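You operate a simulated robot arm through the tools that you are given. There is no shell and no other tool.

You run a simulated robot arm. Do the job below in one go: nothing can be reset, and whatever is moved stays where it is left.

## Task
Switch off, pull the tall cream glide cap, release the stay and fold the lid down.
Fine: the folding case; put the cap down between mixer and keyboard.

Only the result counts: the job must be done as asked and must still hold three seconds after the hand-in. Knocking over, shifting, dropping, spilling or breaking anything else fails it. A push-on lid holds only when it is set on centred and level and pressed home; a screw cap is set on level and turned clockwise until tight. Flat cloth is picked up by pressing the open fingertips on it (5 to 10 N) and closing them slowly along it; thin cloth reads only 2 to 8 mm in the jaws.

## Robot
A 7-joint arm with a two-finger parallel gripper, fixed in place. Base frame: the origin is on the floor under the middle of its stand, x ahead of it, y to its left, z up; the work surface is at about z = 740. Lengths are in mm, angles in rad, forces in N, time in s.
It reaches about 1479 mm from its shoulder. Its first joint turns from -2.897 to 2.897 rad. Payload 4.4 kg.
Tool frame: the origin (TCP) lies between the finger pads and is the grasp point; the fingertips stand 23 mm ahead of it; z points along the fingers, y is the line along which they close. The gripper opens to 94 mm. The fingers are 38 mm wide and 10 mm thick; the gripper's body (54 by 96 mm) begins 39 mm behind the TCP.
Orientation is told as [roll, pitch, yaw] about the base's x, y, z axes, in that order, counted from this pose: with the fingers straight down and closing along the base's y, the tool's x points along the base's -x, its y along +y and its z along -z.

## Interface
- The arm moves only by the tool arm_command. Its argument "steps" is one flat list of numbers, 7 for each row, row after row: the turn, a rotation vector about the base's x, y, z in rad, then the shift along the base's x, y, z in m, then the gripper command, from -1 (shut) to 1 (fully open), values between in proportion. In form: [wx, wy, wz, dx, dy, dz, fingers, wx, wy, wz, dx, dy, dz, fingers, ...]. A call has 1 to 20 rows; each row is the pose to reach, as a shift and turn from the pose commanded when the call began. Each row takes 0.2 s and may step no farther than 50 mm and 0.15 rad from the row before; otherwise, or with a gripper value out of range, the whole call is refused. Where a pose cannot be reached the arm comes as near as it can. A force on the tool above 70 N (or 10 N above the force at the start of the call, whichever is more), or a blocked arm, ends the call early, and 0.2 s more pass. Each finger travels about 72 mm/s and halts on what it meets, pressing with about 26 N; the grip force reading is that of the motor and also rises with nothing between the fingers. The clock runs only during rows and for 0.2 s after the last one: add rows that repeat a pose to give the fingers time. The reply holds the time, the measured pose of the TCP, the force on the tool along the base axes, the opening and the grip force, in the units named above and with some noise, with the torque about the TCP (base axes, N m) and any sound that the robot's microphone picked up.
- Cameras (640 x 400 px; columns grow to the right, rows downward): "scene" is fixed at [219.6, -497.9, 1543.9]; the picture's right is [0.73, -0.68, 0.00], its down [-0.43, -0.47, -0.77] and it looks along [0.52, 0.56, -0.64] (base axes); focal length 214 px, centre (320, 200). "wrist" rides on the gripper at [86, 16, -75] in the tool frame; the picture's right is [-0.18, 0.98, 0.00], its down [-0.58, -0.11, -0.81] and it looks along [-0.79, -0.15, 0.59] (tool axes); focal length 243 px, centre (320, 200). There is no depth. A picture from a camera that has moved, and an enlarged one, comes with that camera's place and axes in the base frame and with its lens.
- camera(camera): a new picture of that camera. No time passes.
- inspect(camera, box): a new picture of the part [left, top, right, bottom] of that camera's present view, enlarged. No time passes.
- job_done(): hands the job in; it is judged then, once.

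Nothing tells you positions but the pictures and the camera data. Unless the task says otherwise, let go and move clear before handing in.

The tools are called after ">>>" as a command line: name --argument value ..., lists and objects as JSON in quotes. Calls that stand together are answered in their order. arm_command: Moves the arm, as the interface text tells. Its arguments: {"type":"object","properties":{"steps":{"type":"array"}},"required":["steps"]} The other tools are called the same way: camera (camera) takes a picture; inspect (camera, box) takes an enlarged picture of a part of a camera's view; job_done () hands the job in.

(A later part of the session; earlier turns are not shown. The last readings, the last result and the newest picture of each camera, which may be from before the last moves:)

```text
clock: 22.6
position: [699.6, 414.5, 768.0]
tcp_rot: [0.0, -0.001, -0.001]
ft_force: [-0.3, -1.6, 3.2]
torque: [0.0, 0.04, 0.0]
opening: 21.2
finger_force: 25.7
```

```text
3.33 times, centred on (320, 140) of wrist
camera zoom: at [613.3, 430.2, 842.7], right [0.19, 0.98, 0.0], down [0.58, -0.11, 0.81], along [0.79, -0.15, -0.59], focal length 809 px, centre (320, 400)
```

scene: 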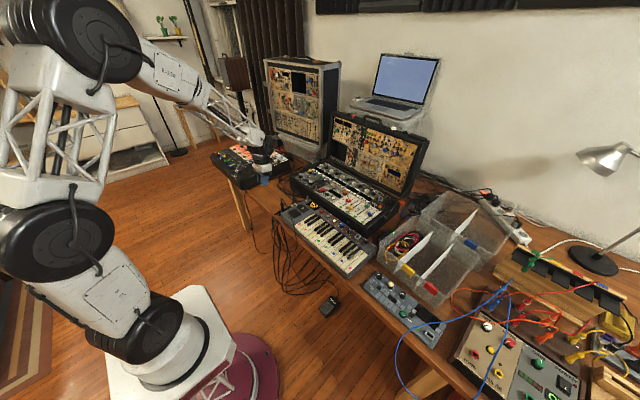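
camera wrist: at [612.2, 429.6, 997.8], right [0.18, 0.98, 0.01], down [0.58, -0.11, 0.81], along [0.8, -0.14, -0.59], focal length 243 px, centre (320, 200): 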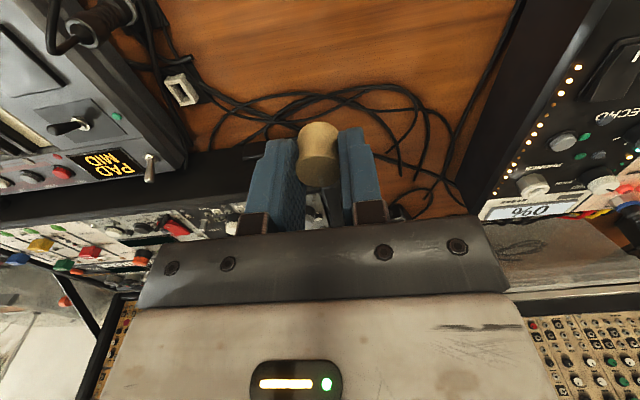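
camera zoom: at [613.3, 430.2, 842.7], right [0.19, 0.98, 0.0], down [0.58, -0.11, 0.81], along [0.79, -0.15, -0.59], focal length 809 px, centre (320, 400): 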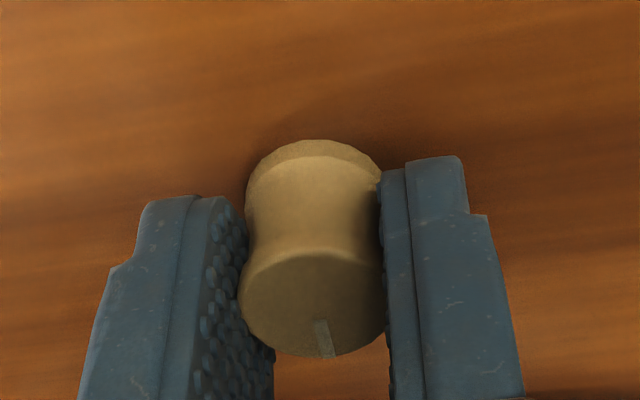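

Light contact (3 N): the cap stands on the table. I'll open gently and rise straight up.

>>> arm_command --steps '[0, 0, 0, 0, 0, 0, -0.5, 0, 0, 0, 0, 0, 0, -0.42, 0, 0, 0, 0, 0, 0, -0.3, 0, 0, 0, 0, 0, 0, -0.2, 0, 0, 0, 0, 0, 0, -0.2]'

>>> inspect --camera "wrist" --box '[220, 0, 420, 240]'

```text
clock: 23.8
position: [700.8, 413.3, 768.0]
tcp_rot: [0.0, -0.003, -0.002]
ft_force: [0.2, -0.1, 0.5]
torque: [0.0, 0.0, 0.03]
opening: 37.7
finger_force: 0.1
```

```text
1.67 times, centred on (320, 120) of wrist
camera zoom: at [613.2, 430.2, 842.5], right [0.19, 0.98, 0.0], down [0.58, -0.11, 0.81], along [0.79, -0.15, -0.59], focal length 404 px, centre (320, 333)
```

zoom: 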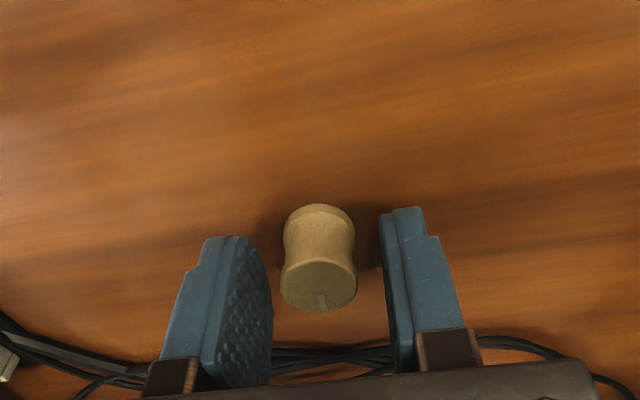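

The cap stands free between the mixer and keyboard. I'll rise straight up and then travel over to the right side of the case to look at the stay.

>>> arm_command --steps '[0, 0, 0, 0, 0, 0.01, -0.2, 0, 0, 0, 0, 0, 0.03, -0.2, 0, 0, 0, 0, 0, 0.07, -0.2, 0, 0, 0, 0, 0, 0.115, -0.2, 0, 0, 0, 0.02, 0, 0.16, -0.2, 0, 0, 0, 0.04, -0.01, 0.205, -0.2, 0, 0, 0, 0.06, -0.03, 0.245, -0.2, 0, 0, 0, 0.08, -0.06, 0.275, -0.2, 0, 0, 0.1, 0.1, -0.1, 0.295, -0.2, 0, 0, 0.2, 0.115, -0.145, 0.31, -0.2, 0, 0, 0.3, 0.13, -0.19, 0.32, -0.2, 0, 0, 0.4, 0.145, -0.237, 0.32, -0.2, 0, 0, 0.5, 0.16, -0.284, 0.32, -0.2, 0, 0, 0.6, 0.175, -0.331, 0.32, -0.2, 0, 0, 0.7, 0.19, -0.378, 0.32, -0.2, 0, 0, 0.8, 0.205, -0.425, 0.32, -0.2, 0, 0, 0.9, 0.22, -0.472, 0.32, -0.2, 0, 0, 1.0, 0.235, -0.519, 0.32, -0.2, 0, 0, 1.1, 0.25, -0.566, 0.32, -0.2, 0, 0, 1.1, 0.25, -0.566, 0.32, -0.2]'

>>> camera --camera "wrist"

>>> camera --camera "scene"

>>> inspect --camera "scene" --box '[250, 160, 320, 220]'

```text
refused: row 6 steps farther than a row can; nothing moved
```

```text
taken
camera wrist: at [613.2, 430.2, 842.5], right [0.19, 0.98, 0.0], down [0.58, -0.11, 0.81], along [0.79, -0.15, -0.59], focal length 243 px, centre (320, 200)
```

wrist: 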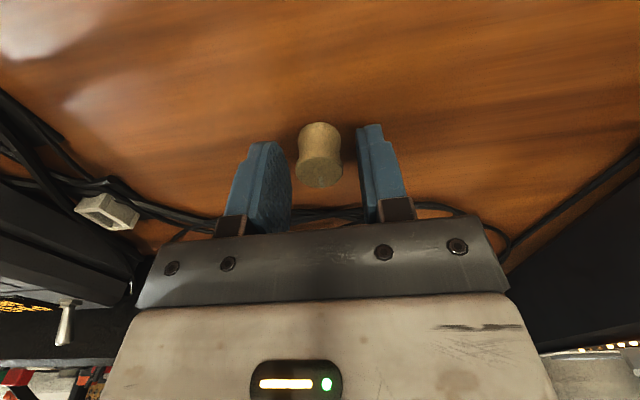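

```text
taken
```

scene: 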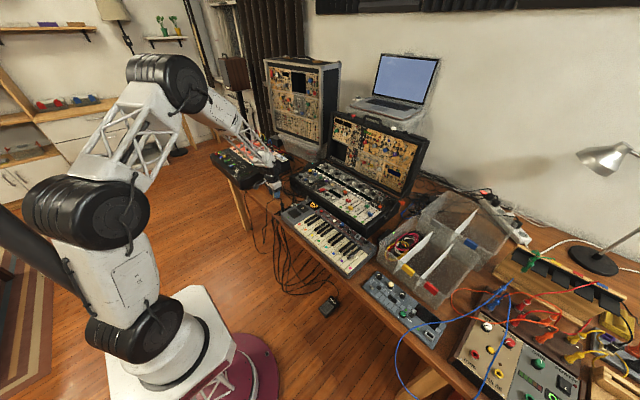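

```text
6.67 times, centred on (285, 190) of scene
camera zoom: at [219.6, -497.9, 1543.9], right [0.73, -0.68, 0.0], down [-0.43, -0.47, -0.77], along [0.52, 0.56, -0.64], focal length 1430 px, centre (553, 267)
```

zoom: 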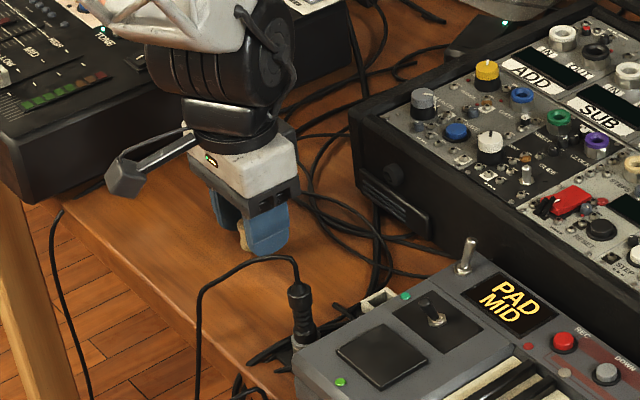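

The call was refused for a step slightly too long, so nothing moved. I'll repeat it with smaller steps, rising first.

>>> arm_command --steps '[0, 0, 0, 0, 0, 0.01, -0.2, 0, 0, 0, 0, 0, 0.03, -0.2, 0, 0, 0, 0, 0, 0.07, -0.2, 0, 0, 0, 0, 0, 0.11, -0.2, 0, 0, 0, 0.02, 0, 0.15, -0.2, 0, 0, 0, 0.04, -0.01, 0.19, -0.2, 0, 0, 0, 0.06, -0.03, 0.225, -0.2, 0, 0, 0, 0.08, -0.06, 0.255, -0.2, 0, 0, 0.1, 0.1, -0.1, 0.275, -0.2, 0, 0, 0.2, 0.115, -0.143, 0.29, -0.2, 0, 0, 0.3, 0.13, -0.188, 0.3, -0.2, 0, 0, 0.4, 0.145, -0.235, 0.3, -0.2, 0, 0, 0.5, 0.16, -0.282, 0.3, -0.2, 0, 0, 0.6, 0.175, -0.329, 0.3, -0.2, 0, 0, 0.7, 0.19, -0.376, 0.3, -0.2, 0, 0, 0.8, 0.205, -0.423, 0.3, -0.2, 0, 0, 0.9, 0.22, -0.47, 0.3, -0.2, 0, 0, 1.0, 0.235, -0.517, 0.3, -0.2, 0, 0, 1.1, 0.25, -0.564, 0.3, -0.2, 0, 0, 1.1, 0.25, -0.564, 0.3, -0.2]'

>>> camera --camera "wrist"

>>> inspect --camera "scene" --box '[250, 160, 320, 220]'

```text
clock: 28.0
position: [951.2, -156.0, 1067.2]
tcp_rot: [0.001, -0.001, 1.098]
ft_force: [0.3, 0.6, -0.2]
torque: [0.01, 0.01, 0.0]
opening: 37.9
finger_force: 0.0
```

```text
taken
camera wrist: at [896.8, -224.8, 1141.4], right [-0.79, 0.61, 0.0], down [0.36, 0.47, 0.81], along [0.49, 0.64, -0.59], focal length 243 px, centre (320, 200)
```

wrist: 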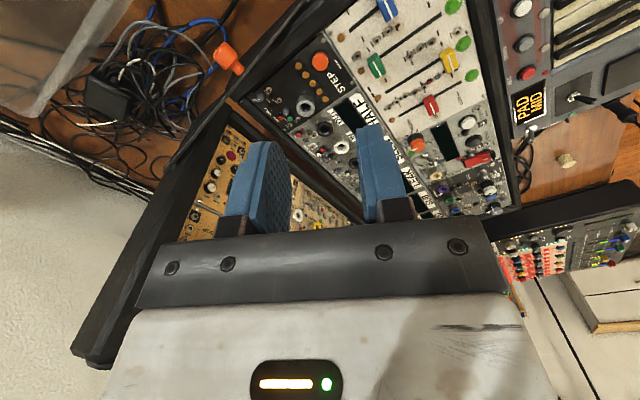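

```text
6.67 times, centred on (285, 190) of scene
camera zoom: at [219.6, -497.9, 1543.9], right [0.73, -0.68, 0.0], down [-0.43, -0.47, -0.77], along [0.52, 0.56, -0.64], focal length 1430 px, centre (553, 267)
```

zoom: 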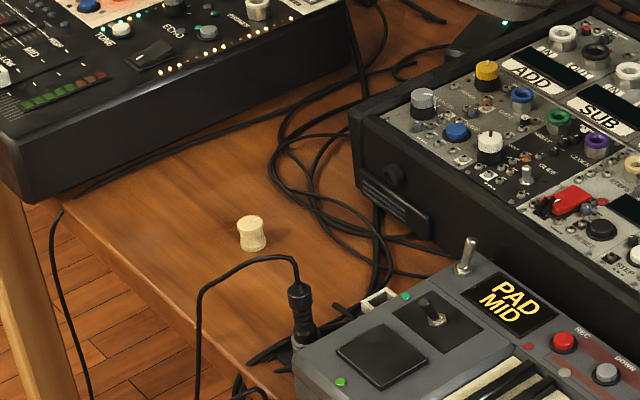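

The cap stands upright on the table between mixer and keyboard. Now a closer look at the stay with the orange knob.

>>> inspect --camera "wrist" --box '[140, 20, 300, 220]'

>>> inspect --camera "wrist" --box '[200, 20, 300, 100]'

>>> inspect --camera "scene" --box '[380, 150, 440, 240]'

```text
2.00 times, centred on (220, 120) of wrist
camera zoom: at [896.8, -224.8, 1141.4], right [-0.79, 0.61, 0.0], down [0.36, 0.47, 0.81], along [0.49, 0.64, -0.59], focal length 485 px, centre (520, 360)
```

zoom: 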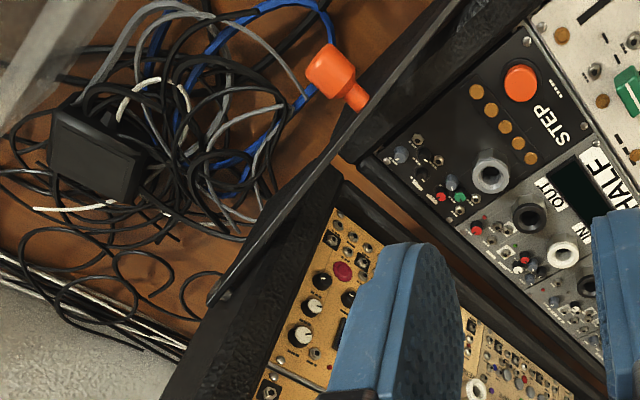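

```text
5.00 times, centred on (250, 60) of wrist
camera zoom: at [896.8, -224.8, 1141.4], right [-0.79, 0.61, 0.0], down [0.36, 0.47, 0.81], along [0.49, 0.64, -0.59], focal length 1213 px, centre (670, 900)
```

zoom: 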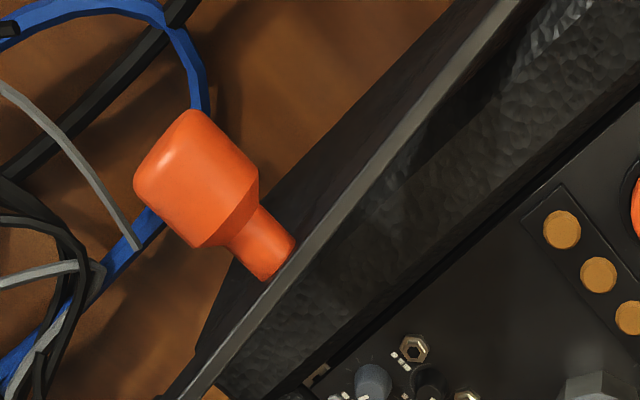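

```text
4.44 times, centred on (410, 195) of scene
camera zoom: at [219.6, -497.9, 1543.9], right [0.73, -0.68, 0.0], down [-0.43, -0.47, -0.77], along [0.52, 0.56, -0.64], focal length 953 px, centre (-80, 222)
```

zoom: 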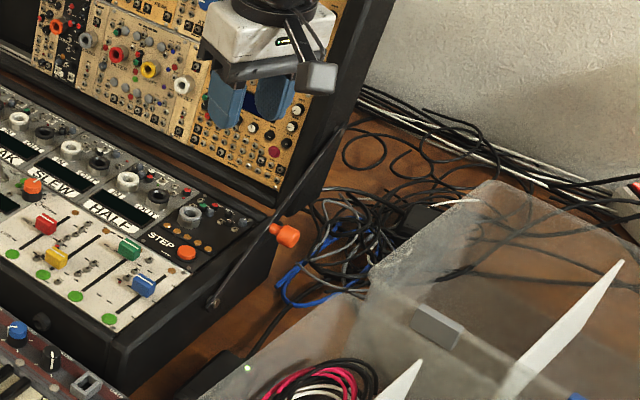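

The stay is a bar on the right side with an orange mushroom knob whose axis points out along -y, at about (1049, -191, 863). I'll view it square from the side to see how it locks.

>>> arm_command --steps '[0, 0, 0.1, 0.017, -0.037, 0, -0.2, 0, 0, 0.2, 0.034, -0.074, 0, -0.2, 0, 0, 0.3, 0.051, -0.111, 0, -0.2, 0, 0, 0.4, 0.068, -0.148, 0, -0.2, 0, 0, 0.47, 0.075, -0.184, -0.01, -0.2, 0, 0, 0.47, 0.075, -0.184, -0.017, -0.2]'

>>> camera --camera "wrist"

>>> inspect --camera "wrist" --box '[220, 90, 440, 230]'

```text
clock: 29.4
position: [1024.5, -336.9, 1051.2]
tcp_rot: [0.0, -0.002, 1.569]
ft_force: [0.7, -0.9, 0.7]
torque: [-0.02, -0.01, 0.0]
opening: 37.5
finger_force: 0.1
```

```text
taken
camera wrist: at [1007.7, -422.4, 1125.8], right [-0.98, 0.19, 0.0], down [0.11, 0.58, 0.81], along [0.15, 0.79, -0.59], focal length 243 px, centre (320, 200)
```

wrist: 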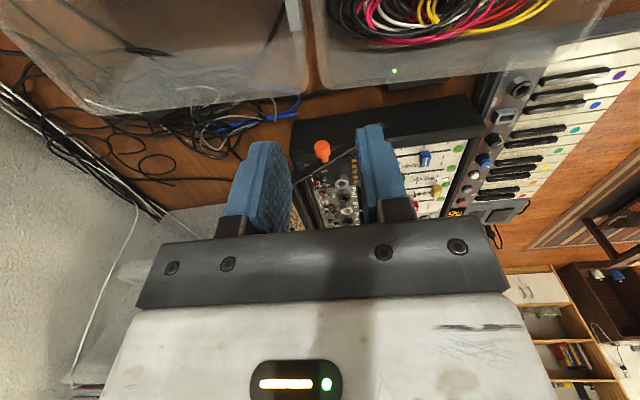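

```text
2.86 times, centred on (330, 160) of wrist
camera zoom: at [1007.7, -422.4, 1125.8], right [-0.98, 0.19, 0.0], down [0.11, 0.58, 0.81], along [0.15, 0.79, -0.59], focal length 693 px, centre (291, 314)
```

zoom: 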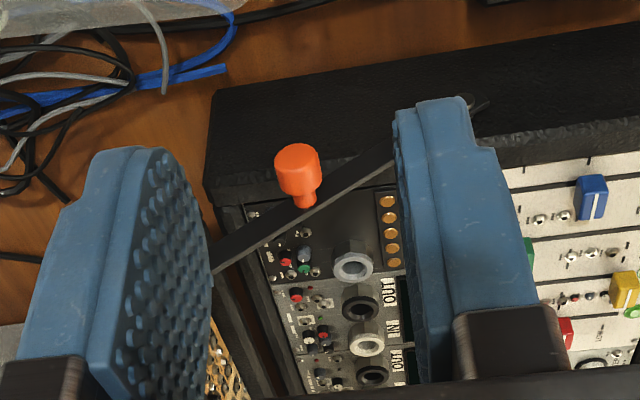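

I'll open the fingers fully for a less obstructed view and move a bit closer to study both ends of the bar.

>>> arm_command --steps '[0, 0, 0, 0.01, 0.0, -0.02, 0.4, 0, 0, 0, 0.03, 0.0, -0.05, 1, 0, 0, 0, 0.04, 0.0, -0.07, 1, 0, 0, 0, 0.04, 0.0, -0.07, 1, 0, 0, 0, 0.04, 0.0, -0.07, 1]'

>>> camera --camera "wrist"

>>> inspect --camera "wrist" --box '[230, 80, 420, 230]'

```text
clock: 30.6
position: [1063.3, -334.6, 981.3]
tcp_rot: [0.0, -0.003, 1.567]
ft_force: [0.4, 0.6, 0.3]
torque: [0.0, -0.02, -0.02]
opening: 94.1
finger_force: 0.0
```

```text
taken
camera wrist: at [1047.4, -420.5, 1055.1], right [-0.98, 0.19, 0.0], down [0.11, 0.58, 0.81], along [0.15, 0.79, -0.59], focal length 243 px, centre (320, 200)
```

wrist: 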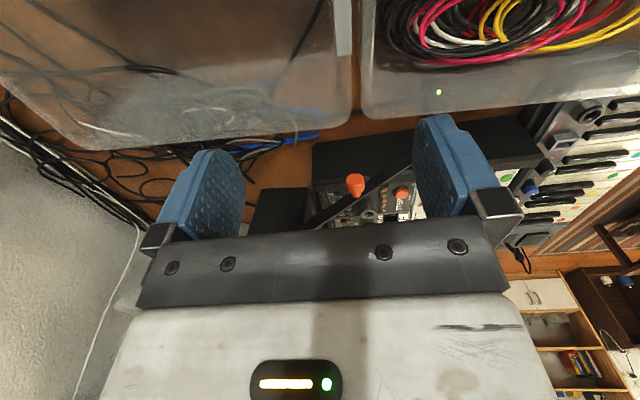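

```text
2.67 times, centred on (325, 155) of wrist
camera zoom: at [1047.4, -420.5, 1055.1], right [-0.98, 0.19, 0.0], down [0.11, 0.58, 0.81], along [0.15, 0.79, -0.59], focal length 647 px, centre (307, 320)
```

zoom: 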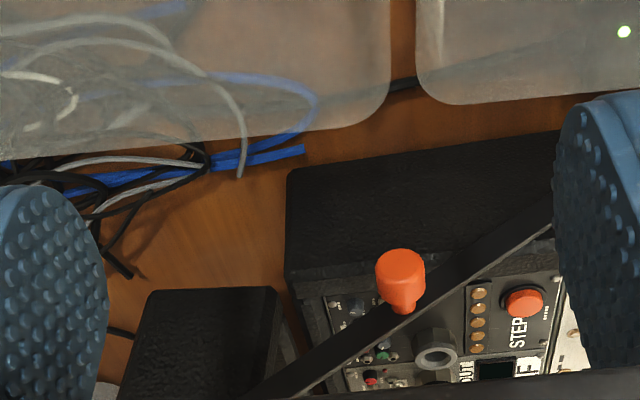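

>>> inspect --camera "scene" --box '[395, 160, 425, 220]'

>>> inspect --camera "scene" --box '[390, 130, 440, 180]'

>>> camera --camera "scene"

```text
6.67 times, centred on (410, 190) of scene
camera zoom: at [219.6, -497.9, 1543.9], right [0.73, -0.68, 0.0], down [-0.43, -0.47, -0.77], along [0.52, 0.56, -0.64], focal length 1430 px, centre (-280, 267)
```

zoom: 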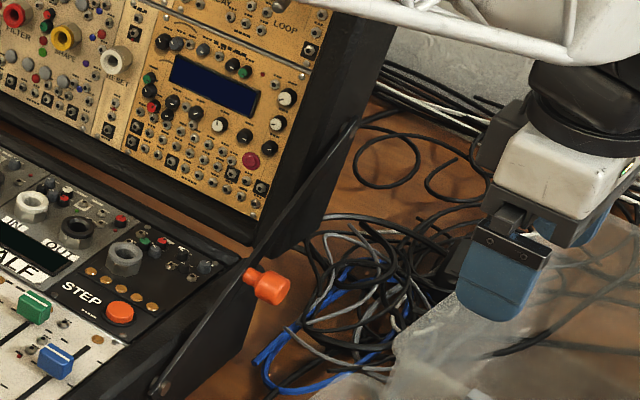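

```text
8.00 times, centred on (415, 155) of scene
camera zoom: at [219.6, -497.9, 1543.9], right [0.73, -0.68, 0.0], down [-0.43, -0.47, -0.77], along [0.52, 0.56, -0.64], focal length 1716 px, centre (-440, 560)
```

zoom: 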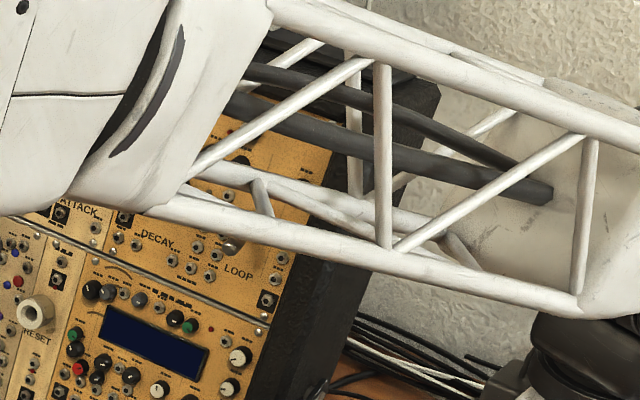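

```text
taken
```

scene: 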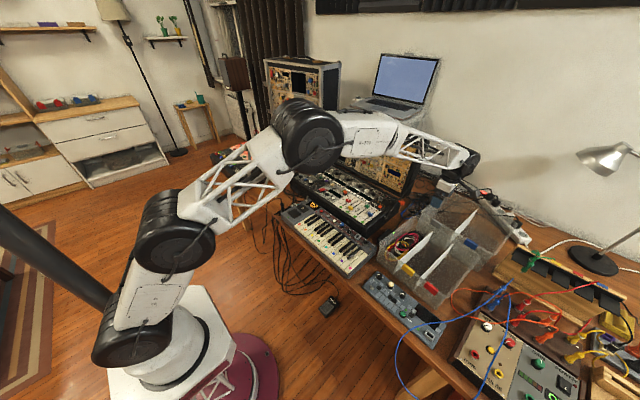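

The bar runs from a screw on the base side up to the lid, and the orange mushroom grip on it is at about (1046.5, -192, 866), pointing outward. I'll hover over the grip with the fingers closing along x, ready to take hold of its head.

>>> arm_command --steps '[0, 0, 0, -0.004, 0.034, 0, 0.4, 0, 0, 0, -0.008, 0.068, 0, 0, 0, 0, 0, -0.012, 0.102, 0, -0.1, 0, 0, 0, -0.017, 0.1355, -0.02, -0.1, 0, 0, 0, -0.017, 0.1355, -0.05, -0.1, 0, 0, 0, -0.017, 0.1355, -0.05, -0.1]'

>>> camera --camera "wrist"

>>> inspect --camera "wrist" --box '[220, 0, 420, 240]'

>>> inspect --camera "scene" --box '[380, 140, 440, 220]'

```text
clock: 32.0
position: [1047.1, -202.2, 929.2]
tcp_rot: [0.0, -0.002, 1.567]
ft_force: [-0.9, -0.3, 0.1]
torque: [-0.05, -0.03, 0.01]
opening: 42.3
finger_force: 0.1
```

```text
taken
camera wrist: at [1030.8, -286.9, 1004.4], right [-0.98, 0.19, 0.0], down [0.11, 0.58, 0.81], along [0.15, 0.79, -0.59], focal length 243 px, centre (320, 200)
```

wrist: 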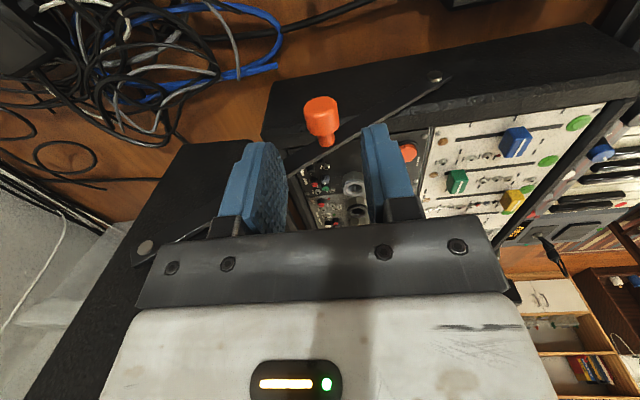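

```text
1.67 times, centred on (320, 120) of wrist
camera zoom: at [1030.8, -286.9, 1004.4], right [-0.98, 0.19, 0.0], down [0.11, 0.58, 0.81], along [0.15, 0.79, -0.59], focal length 404 px, centre (320, 333)
```

zoom: 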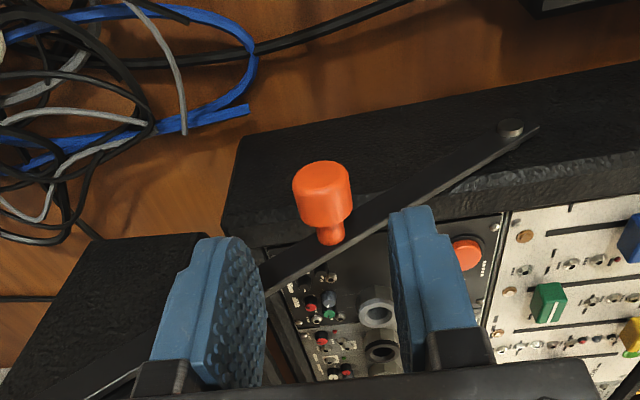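

```text
5.00 times, centred on (410, 180) of scene
camera zoom: at [219.6, -497.9, 1543.9], right [0.73, -0.68, 0.0], down [-0.43, -0.47, -0.77], along [0.52, 0.56, -0.64], focal length 1072 px, centre (-130, 300)
```

zoom: 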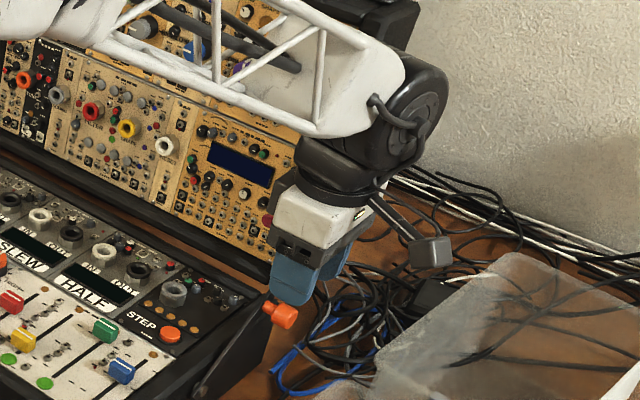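

The base end of the bar seems to meet a pin in a pointed (hook-like) end, and the lid end has a round pivot. I'll zoom in on both.

>>> inspect --camera "wrist" --box '[400, 50, 470, 110]'

>>> inspect --camera "wrist" --box '[100, 200, 260, 290]'

>>> inspect --camera "wrist" --box '[280, 60, 460, 180]'

```text
6.67 times, centred on (435, 80) of wrist
camera zoom: at [1030.8, -286.9, 1004.4], right [-0.98, 0.19, 0.0], down [0.11, 0.58, 0.81], along [0.15, 0.79, -0.59], focal length 1618 px, centre (-447, 1000)
```

zoom: 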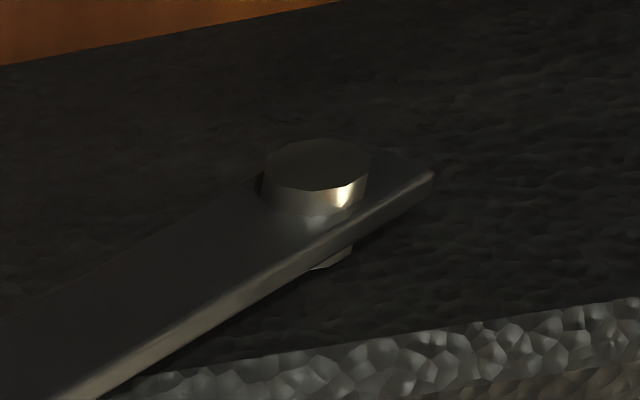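

```text
4.00 times, centred on (180, 245) of wrist
camera zoom: at [1030.8, -286.9, 1004.4], right [-0.98, 0.19, 0.0], down [0.11, 0.58, 0.81], along [0.15, 0.79, -0.59], focal length 970 px, centre (880, 20)
```

zoom: 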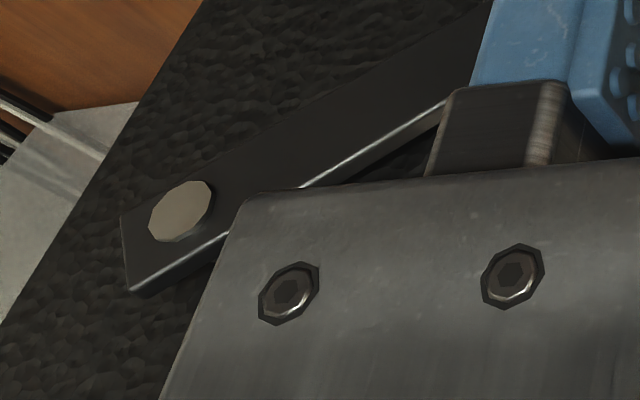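

```text
3.33 times, centred on (370, 120) of wrist
camera zoom: at [1030.8, -286.9, 1004.4], right [-0.98, 0.19, 0.0], down [0.11, 0.58, 0.81], along [0.15, 0.79, -0.59], focal length 809 px, centre (153, 467)
```

zoom: 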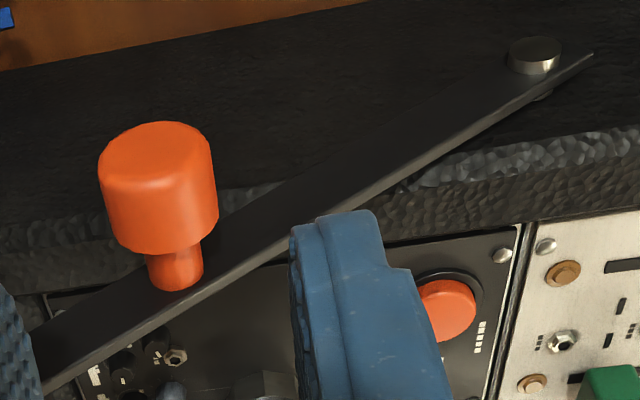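

The bar is a flat strip with a headed pin on the base side and a rivet at the lid end. I'll take hold of the orange head and feel which way it gives, starting by lowering around it.

>>> arm_command --steps '[0, 0, 0, 0, 0.0035, -0.015, -0.1, 0, 0, 0, 0, 0.0035, -0.03, -0.1, 0, 0, 0, 0, 0.0035, -0.045, -0.1, 0, 0, 0, 0, 0.0035, -0.054, -0.1, 0, 0, 0, 0, 0.0035, -0.054, -0.1]'

>>> inspect --camera "wrist" --box '[220, 0, 420, 240]'

>>> inspect --camera "scene" --box '[380, 160, 430, 220]'

```text
clock: 33.2
position: [1048.8, -196.1, 875.8]
tcp_rot: [0.0, -0.001, 1.568]
ft_force: [-0.2, 0.1, 0.5]
torque: [0.0, 0.04, 0.01]
opening: 42.4
finger_force: 0.0
```

```text
1.67 times, centred on (320, 120) of wrist
camera zoom: at [1031.5, -281.9, 951.3], right [-0.98, 0.19, 0.0], down [0.11, 0.58, 0.81], along [0.15, 0.79, -0.59], focal length 404 px, centre (320, 333)
```

zoom: 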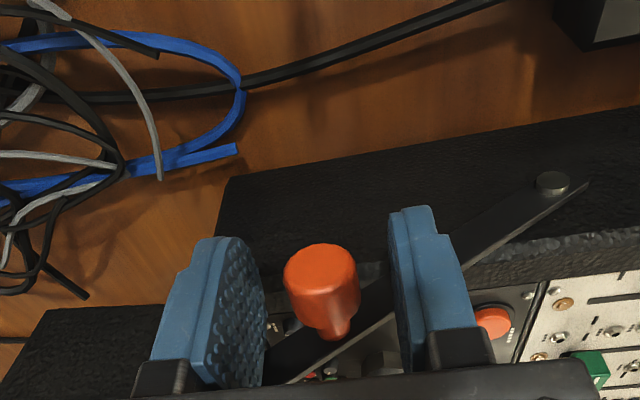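

```text
6.67 times, centred on (405, 190) of scene
camera zoom: at [219.6, -497.9, 1543.9], right [0.73, -0.68, 0.0], down [-0.43, -0.47, -0.77], along [0.52, 0.56, -0.64], focal length 1430 px, centre (-247, 267)
```

zoom: 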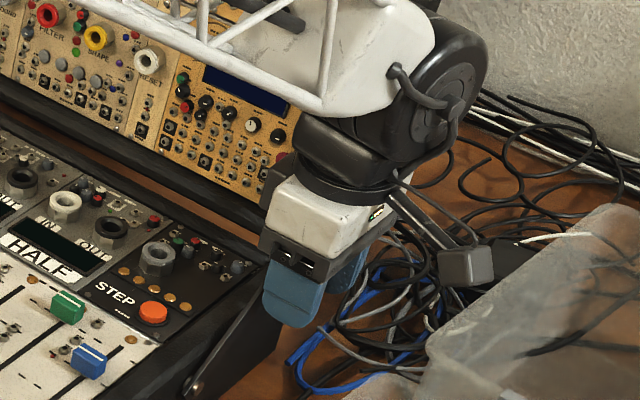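

The fingers straddle the orange head. I'll close on it gradually.

>>> arm_command --steps '[0, 0, 0, 0, 0, 0, -0.3, 0, 0, 0, 0, 0, 0, -0.45, 0, 0, 0, 0, 0, 0, -0.55, 0, 0, 0, 0, 0, 0, -0.65, 0, 0, 0, 0, 0, 0, -1, 0, 0, 0, 0, 0, 0, -1]'

>>> inspect --camera "wrist" --box '[220, 0, 420, 240]'

```text
clock: 34.6
position: [1048.9, -195.0, 876.4]
tcp_rot: [0.0, -0.004, 1.57]
ft_force: [-5.9, -0.6, -2.3]
torque: [-0.03, 0.0, 0.08]
opening: 20.7
finger_force: 45.1
```

```text
1.67 times, centred on (320, 120) of wrist
camera zoom: at [1031.3, -282.0, 950.9], right [-0.98, 0.19, 0.0], down [0.11, 0.58, 0.81], along [0.15, 0.79, -0.59], focal length 404 px, centre (320, 333)
```

zoom: 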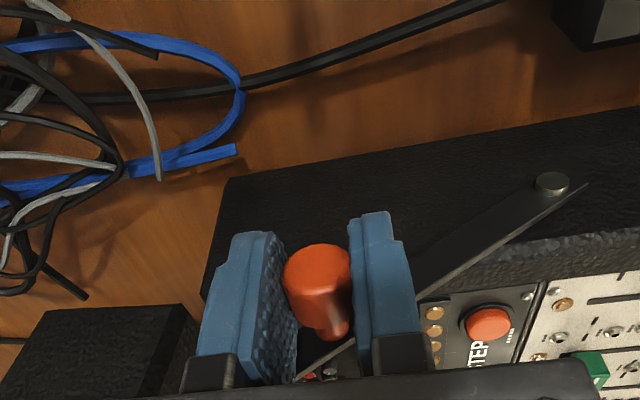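

Head held at 20.7 mm. I'll test a small outward pull (-y) first.

>>> arm_command --steps '[0, 0, 0, 0, -0.001, 0, -1, 0, 0, 0, 0, -0.002, 0, -1]'

```text
clock: 35.2
position: [1048.0, -198.0, 877.5]
tcp_rot: [-0.001, -0.002, 1.571]
ft_force: [-5.8, 30.7, -2.5]
torque: [0.26, -0.06, 0.06]
opening: 20.9
finger_force: 45.2
```

An outward pull of 2 mm gives 31 N - stiff. I'll go back to neutral and test lifting instead.

>>> arm_command --steps '[0, 0, 0, 0, 0.001, 0, -1, 0, 0, 0, 0, 0.002, 0, -1, 0, 0, 0, 0, 0.002, 0, -1]'

>>> arm_command --steps '[0, 0, 0, 0, 0, 0.001, -1, 0, 0, 0, 0, 0, 0.002, -1]'

```text
clock: 36.0
position: [1048.5, -196.3, 876.2]
tcp_rot: [-0.001, 0.002, 1.57]
ft_force: [-7.0, 15.3, -5.1]
torque: [0.06, -0.02, 0.09]
opening: 21.0
finger_force: 45.2
```

```text
clock: 36.6
position: [1048.3, -196.2, 876.6]
tcp_rot: [0.003, -0.002, 1.569]
ft_force: [-6.0, 8.1, -18.2]
torque: [-0.23, -0.06, 0.11]
opening: 20.7
finger_force: 45.1
```

Lifting is stiff as well (no movement at -18 N). I'll test downward gently.

>>> arm_command --steps '[0, 0, 0, 0, 0, -0.001, -1, 0, 0, 0, 0, 0, -0.002, -1, 0, 0, 0, 0, 0, -0.002, -1]'

>>> arm_command --steps '[0, 0, 0, 0, 0, -0.001, -1, 0, 0, 0, 0, 0, -0.002, -1]'

```text
clock: 37.4
position: [1047.1, -196.8, 877.2]
tcp_rot: [0.001, -0.002, 1.569]
ft_force: [-13.9, 5.0, -11.6]
torque: [-0.04, 0.04, 0.13]
opening: 21.0
finger_force: 45.8
```

```text
clock: 38.0
position: [1048.8, -196.2, 875.7]
tcp_rot: [-0.002, 0.001, 1.569]
ft_force: [-8.3, 1.6, -1.2]
torque: [0.07, 0.22, 0.1]
opening: 20.8
finger_force: 45.1
```

>>> arm_command --steps '[0, 0, 0, 0, 0, 0, -1, 0, 0, 0, 0, 0, 0, -1, 0, 0, 0, 0, 0, 0, -1]'

>>> inspect --camera "wrist" --box '[220, 0, 420, 240]'

```text
clock: 38.8
position: [1049.9, -196.1, 875.8]
tcp_rot: [-0.001, 0.0, 1.57]
ft_force: [7.0, -4.0, 4.8]
torque: [-0.02, -0.11, -0.07]
opening: 20.9
finger_force: 45.1
```

```text
1.67 times, centred on (320, 120) of wrist
camera zoom: at [1031.8, -282.2, 950.1], right [-0.98, 0.19, 0.0], down [0.11, 0.58, 0.81], along [0.15, 0.79, -0.59], focal length 404 px, centre (320, 333)
```

zoom: 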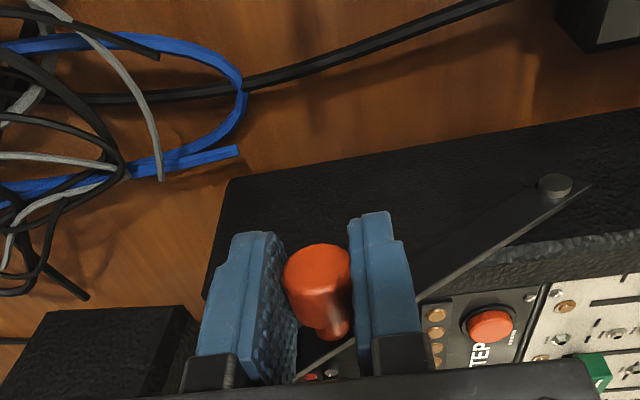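

>>> inspect --camera "wrist" --box '[435, 95, 485, 130]'

>>> inspect --camera "wrist" --box '[60, 180, 200, 280]'

>>> inspect --camera "scene" --box '[390, 195, 415, 225]'

```text
11.43 times, centred on (460, 112) of wrist
camera zoom: at [1031.8, -282.2, 950.1], right [-0.98, 0.19, 0.0], down [0.11, 0.58, 0.81], along [0.15, 0.79, -0.59], focal length 2773 px, centre (-1280, 1200)
```

zoom: 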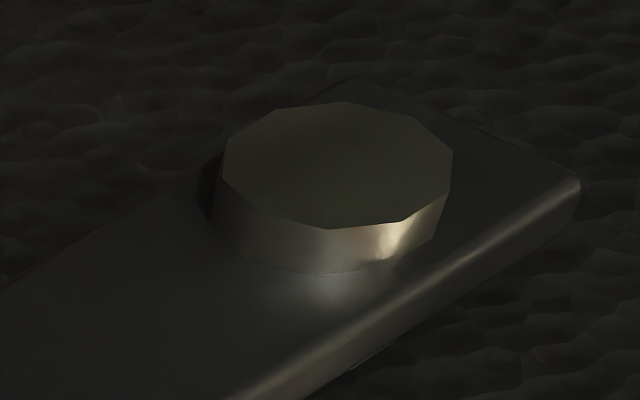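

```text
4.00 times, centred on (130, 230) of wrist
camera zoom: at [1031.8, -282.2, 950.1], right [-0.98, 0.19, 0.0], down [0.11, 0.58, 0.81], along [0.15, 0.79, -0.59], focal length 970 px, centre (1080, 80)
```

zoom: 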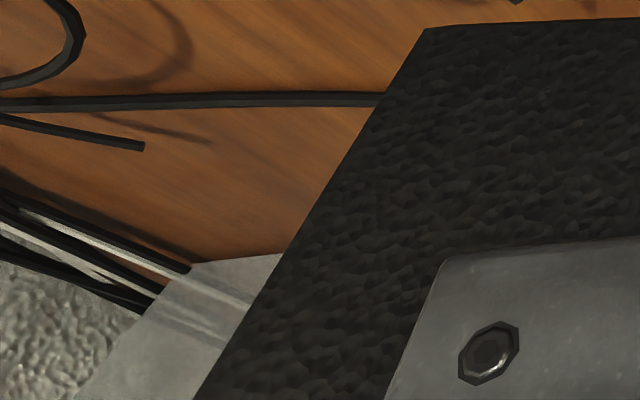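

```text
13.33 times, centred on (402, 210) of scene
camera zoom: at [219.6, -497.9, 1543.9], right [0.73, -0.68, 0.0], down [-0.43, -0.47, -0.77], along [0.52, 0.56, -0.64], focal length 2860 px, centre (-780, 67)
```

zoom: 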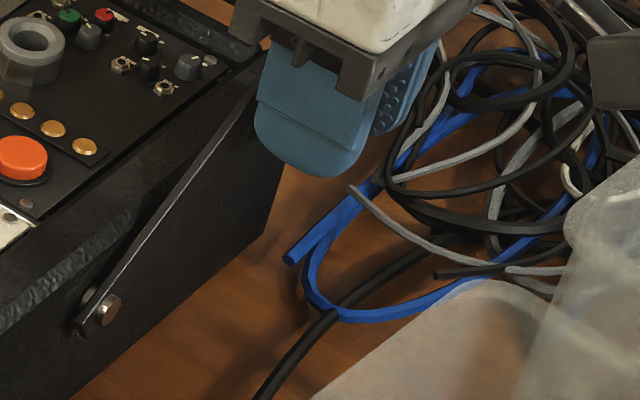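

Zoomed in, the base end is a plain stud coming through a hole in the bar (a clearance gap is visible), so the bar must be drawn outward off the stud. I'll pull -y steadily in 1 mm steps and watch.

>>> arm_command --steps '[0, 0, 0, 0, -0.0, 0.0015, -1, 0, 0, 0, 0, -0.001, 0.0015, -1, 0, 0, 0, 0, -0.002, 0.0015, -1, 0, 0, 0, 0, -0.003, 0.0015, -1, 0, 0, 0, 0, -0.003, 0.0015, -1]'

>>> inspect --camera "wrist" --box '[220, 0, 420, 240]'

>>> inspect --camera "scene" --box '[390, 195, 415, 225]'

```text
clock: 40.0
position: [1048.5, -196.5, 876.4]
tcp_rot: [0.0, -0.002, 1.57]
ft_force: [4.1, 36.6, 3.5]
torque: [0.42, -0.1, -0.02]
opening: 21.0
finger_force: 45.3
```

```text
1.67 times, centred on (320, 120) of wrist
camera zoom: at [1031.9, -283.1, 950.1], right [-0.98, 0.18, 0.0], down [0.11, 0.58, 0.81], along [0.15, 0.79, -0.59], focal length 404 px, centre (320, 333)
```

zoom: 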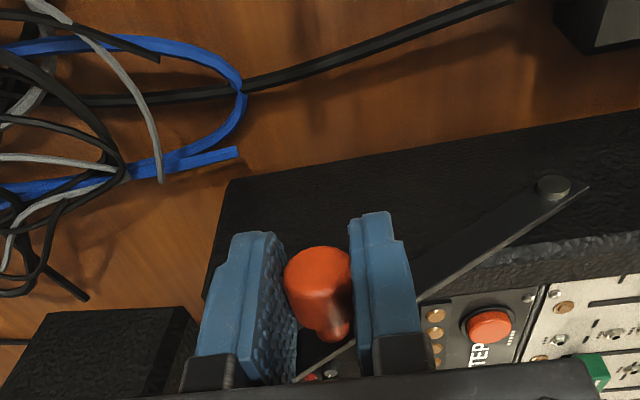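

```text
13.33 times, centred on (402, 210) of scene
camera zoom: at [219.6, -497.9, 1543.9], right [0.73, -0.68, 0.0], down [-0.43, -0.47, -0.77], along [0.52, 0.56, -0.64], focal length 2860 px, centre (-780, 67)
```

zoom: 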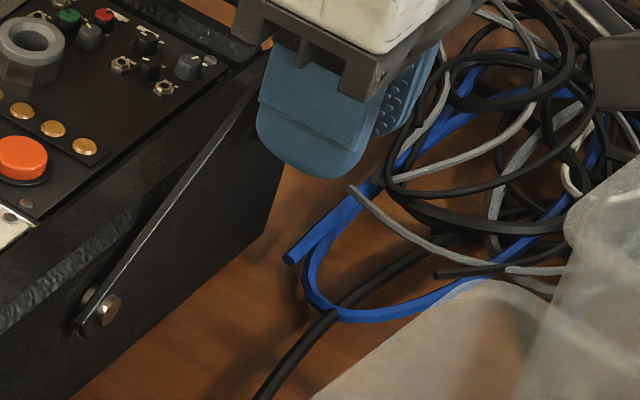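

The bar doesn't budge outward at 37 N, so that's not the release direction. From triangulation the bar runs from the stud (958, -174, 808) to the lid rivet (1163, -169, 941); I'll relax and test swinging it upward, perpendicular to the bar.

>>> arm_command --steps '[0, 0, 0, 0, 0.002, 0, -1, 0, 0, 0, 0, 0.003, 0, -1, 0, 0, 0, 0, 0.003, 0, -1, 0, 0, 0, 0, 0.003, 0, -1]'

>>> arm_command --steps '[0, 0, 0, -0.0005, 0, 0.0008, -1, 0, 0, 0, -0.0011, 0, 0.0017, -1, 0, 0, 0, -0.0016, 0, 0.0025, -1, 0, 0, 0, -0.0016, 0, 0.0025, -1]'

>>> inspect --camera "wrist" --box '[220, 0, 420, 240]'

>>> inspect --camera "scene" --box '[390, 195, 415, 225]'

```text
clock: 41.0
position: [1048.6, -197.8, 876.1]
tcp_rot: [0.0, 0.0, 1.568]
ft_force: [4.2, -7.6, 4.1]
torque: [-0.15, -0.11, 0.02]
opening: 21.0
finger_force: 44.9
```

```text
clock: 42.0
position: [1048.2, -197.6, 877.1]
tcp_rot: [0.0, -0.001, 1.568]
ft_force: [40.1, -24.7, -21.5]
torque: [-0.44, -0.39, -0.48]
opening: 21.0
finger_force: 45.4
```

```text
1.67 times, centred on (320, 120) of wrist
camera zoom: at [1030.6, -283.2, 952.0], right [-0.98, 0.19, 0.0], down [0.11, 0.58, 0.81], along [0.15, 0.79, -0.59], focal length 404 px, centre (320, 333)
```

zoom: 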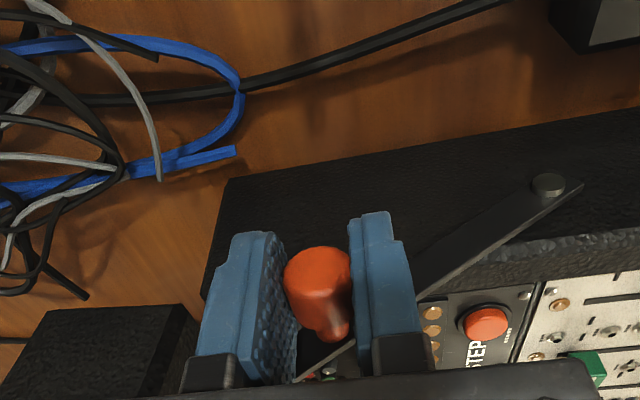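

```text
13.33 times, centred on (402, 210) of scene
camera zoom: at [219.6, -497.9, 1543.9], right [0.73, -0.68, 0.0], down [-0.43, -0.47, -0.77], along [0.52, 0.56, -0.64], focal length 2860 px, centre (-780, 67)
```

zoom: 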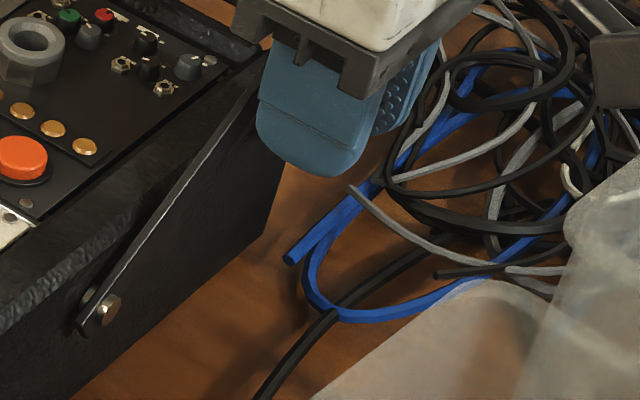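

The tool moved about 2 mm with a clear force rise. I'll check whether the bar end actually moved relative to the stud.

>>> inspect --camera "wrist" --box '[430, 92, 480, 127]'

>>> inspect --camera "wrist" --box '[270, 130, 370, 230]'

```text
11.43 times, centred on (455, 110) of wrist
camera zoom: at [1030.6, -283.2, 952.0], right [-0.98, 0.19, 0.0], down [0.11, 0.58, 0.81], along [0.15, 0.79, -0.59], focal length 2773 px, centre (-1223, 1234)
```

zoom: 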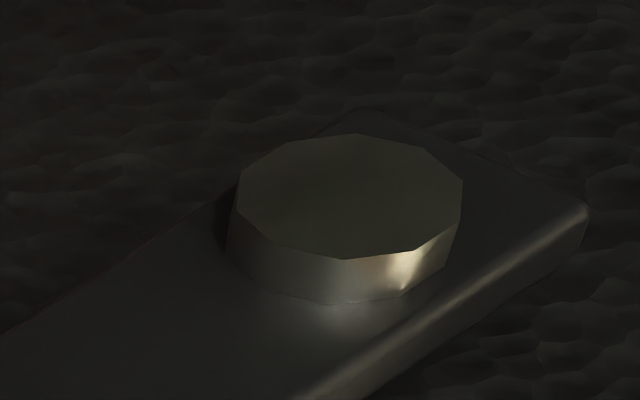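

```text
4.00 times, centred on (320, 180) of wrist
camera zoom: at [1030.6, -283.2, 952.0], right [-0.98, 0.19, 0.0], down [0.11, 0.58, 0.81], along [0.15, 0.79, -0.59], focal length 970 px, centre (320, 280)
```

zoom: 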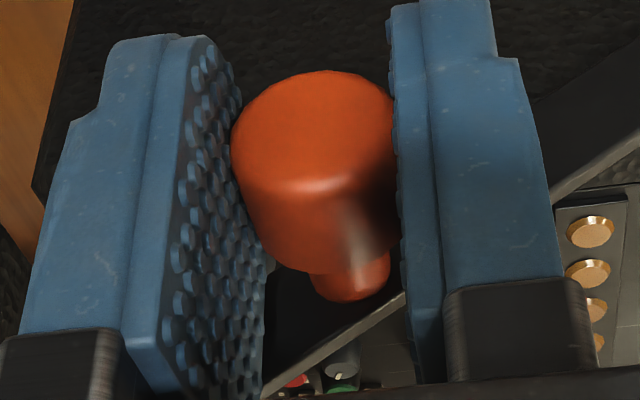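

The bar stays rigid under upward load as well. I'll relax, let go, and back off to study the stay from the side before applying any more force.

>>> arm_command --steps '[0, 0, 0, 0.0016, -0.001, -0.0025, -1, 0, 0, 0, 0.0016, -0.001, -0.0025, -1, 0, 0, 0, 0.0016, -0.001, -0.0025, -0.5, 0, 0, 0, 0.0016, -0.001, -0.0025, -0.3, 0, 0, 0, 0.0016, -0.001, -0.0025, -0.1, 0, 0, 0, 0.0016, -0.001, -0.0025, -0.1]'

>>> arm_command --steps '[0, 0, 0, 0, -0.005, 0.02, -0.1, 0, 0, 0, 0, -0.02, 0.06, 0.2, 0, 0, 0, 0, -0.05, 0.09, 0.6, 0, 0, 0, 0, -0.09, 0.1, 1, 0.12, 0, 0, 0.005, -0.12, 0.09, 1, 0.24, 0, 0, 0.01, -0.14, 0.07, 1, 0.36, 0, 0, 0.015, -0.15, 0.05, 1, 0.48, 0, 0, 0.02, -0.15, 0.05, 1, 0.6, 0, 0, 0.02, -0.15, 0.04, 1, 0.6, 0, 0, 0.02, -0.15, 0.04, 1]'

>>> camera --camera "wrist"

>>> inspect --camera "scene" --box '[390, 170, 425, 220]'

```text
clock: 43.4
position: [1049.2, -197.0, 877.3]
tcp_rot: [-0.001, -0.001, 1.568]
ft_force: [-0.1, -0.4, 0.5]
torque: [-0.01, -0.01, 0.05]
opening: 42.4
finger_force: 0.1
```

```text
clock: 45.6
position: [1069.7, -348.3, 916.4]
tcp_rot: [0.001, -0.603, 1.568]
ft_force: [0.9, -0.5, 0.3]
torque: [-0.02, 0.02, -0.01]
opening: 94.1
finger_force: 0.0
```

```text
taken
camera wrist: at [1051.4, -460.4, 928.9], right [-0.98, 0.15, 0.11], down [0.11, 0.02, 0.99], along [0.15, 0.99, -0.04], focal length 243 px, centre (320, 200)
```

wrist: 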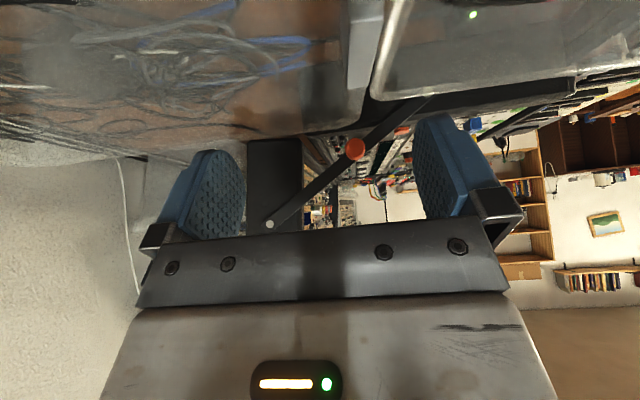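

```text
8.00 times, centred on (408, 195) of scene
camera zoom: at [219.6, -497.9, 1543.9], right [0.73, -0.68, 0.0], down [-0.43, -0.47, -0.77], along [0.52, 0.56, -0.64], focal length 1716 px, centre (-380, 240)
```

zoom: 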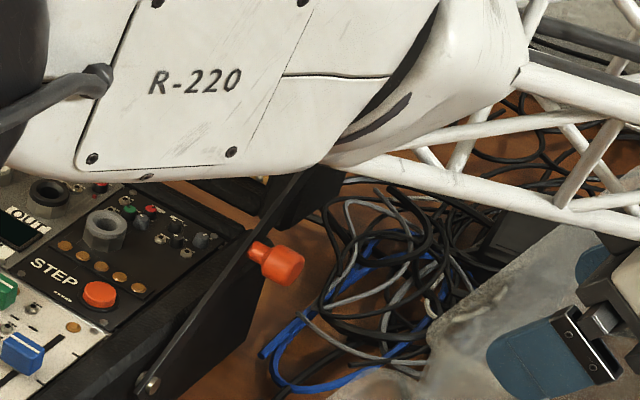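

Now I have a near-horizontal side view of the stay. Enlarging the bar and its ends.

>>> inspect --camera "wrist" --box '[240, 80, 440, 240]'

>>> inspect --camera "wrist" --box '[250, 190, 320, 235]'

>>> inspect --camera "wrist" --box '[370, 80, 450, 130]'

>>> inspect --camera "wrist" --box '[325, 120, 395, 175]'

```text
2.50 times, centred on (340, 160) of wrist
camera zoom: at [1051.4, -460.4, 928.9], right [-0.98, 0.15, 0.11], down [0.11, 0.02, 0.99], along [0.15, 0.99, -0.04], focal length 606 px, centre (270, 300)
```

zoom: 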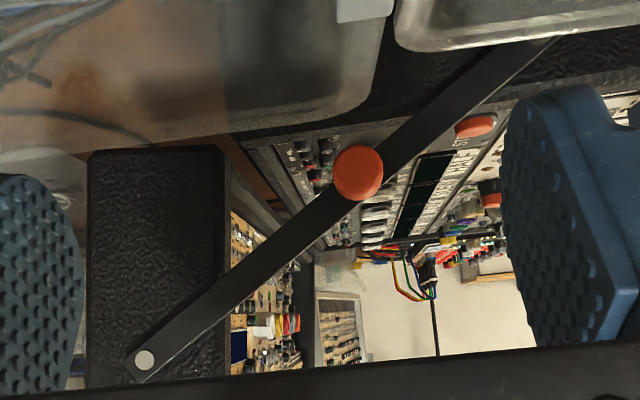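

```text
8.89 times, centred on (285, 212) of wrist
camera zoom: at [1051.4, -460.4, 928.9], right [-0.98, 0.15, 0.11], down [0.11, 0.02, 0.99], along [0.15, 0.99, -0.04], focal length 2157 px, centre (631, 89)
```

zoom: 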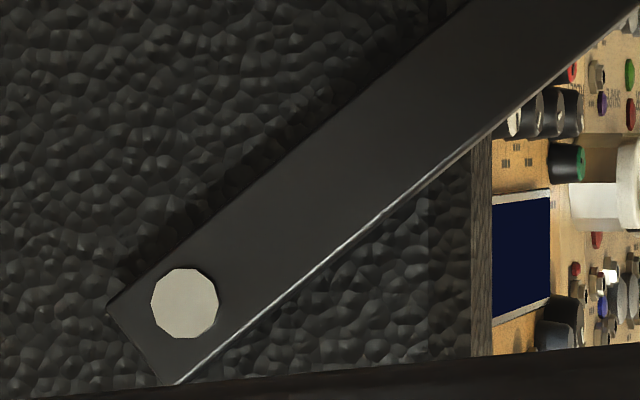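

```text
8.00 times, centred on (410, 105) of wrist
camera zoom: at [1051.4, -460.4, 928.9], right [-0.98, 0.15, 0.11], down [0.11, 0.02, 0.99], along [0.15, 0.99, -0.04], focal length 1941 px, centre (-400, 960)
```

zoom: 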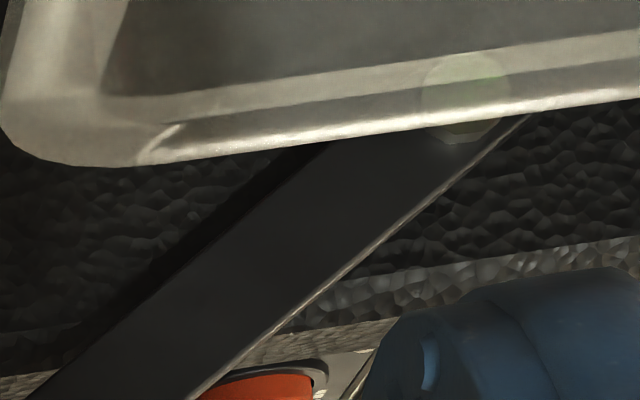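

```text
7.27 times, centred on (360, 148) of wrist
camera zoom: at [1051.4, -460.4, 928.9], right [-0.98, 0.15, 0.11], down [0.11, 0.02, 0.99], along [0.15, 0.99, -0.04], focal length 1764 px, centre (29, 582)
```

zoom: 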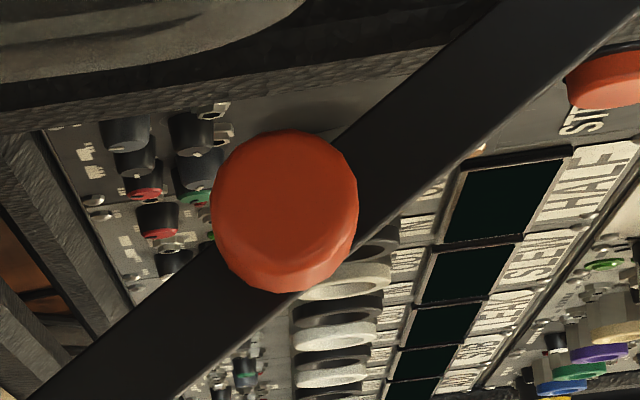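

The bar is one rigid strip: a flush pivot disc at the lid, and a protruding stud at the base end, where a notch could hide under the stud. Since the lid leans back it likely loads the hook, so I'll regrip the knob and test moving along and across the bar while watching the stud.

>>> arm_command --steps '[-0.12, 0, 0, -0.005, 0.0, 0.02, 0.6, -0.24, 0, 0, -0.01, 0.01, 0.05, 0.2, -0.36, 0, 0, -0.015, 0.04, 0.065, -0.1, -0.48, 0, 0, -0.021, 0.08, 0.065, -0.1, -0.6, 0, 0, -0.021, 0.12, 0.055, -0.1, -0.6, 0, 0, -0.021, 0.15, 0.03, -0.1, -0.6, 0, 0, -0.021, 0.15, 0.0, -0.1, -0.6, 0, 0, -0.021, 0.15, -0.03, -0.1, -0.6, 0, 0, -0.021, 0.15, -0.041, -0.1, -0.6, 0, 0, -0.021, 0.15, -0.041, -0.1]'

>>> inspect --camera "wrist" --box '[220, 0, 420, 240]'

```text
clock: 47.8
position: [1047.3, -197.2, 876.2]
tcp_rot: [-0.001, -0.002, 1.569]
ft_force: [0.7, 0.3, -0.5]
torque: [-0.04, -0.02, 0.01]
opening: 42.3
finger_force: 0.0
```

```text
1.67 times, centred on (320, 120) of wrist
camera zoom: at [1030.1, -283.4, 950.1], right [-0.98, 0.19, 0.0], down [0.11, 0.58, 0.81], along [0.15, 0.79, -0.59], focal length 404 px, centre (320, 333)
```

zoom: 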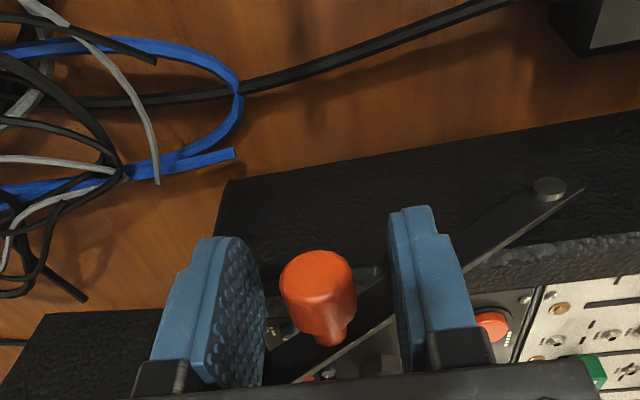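

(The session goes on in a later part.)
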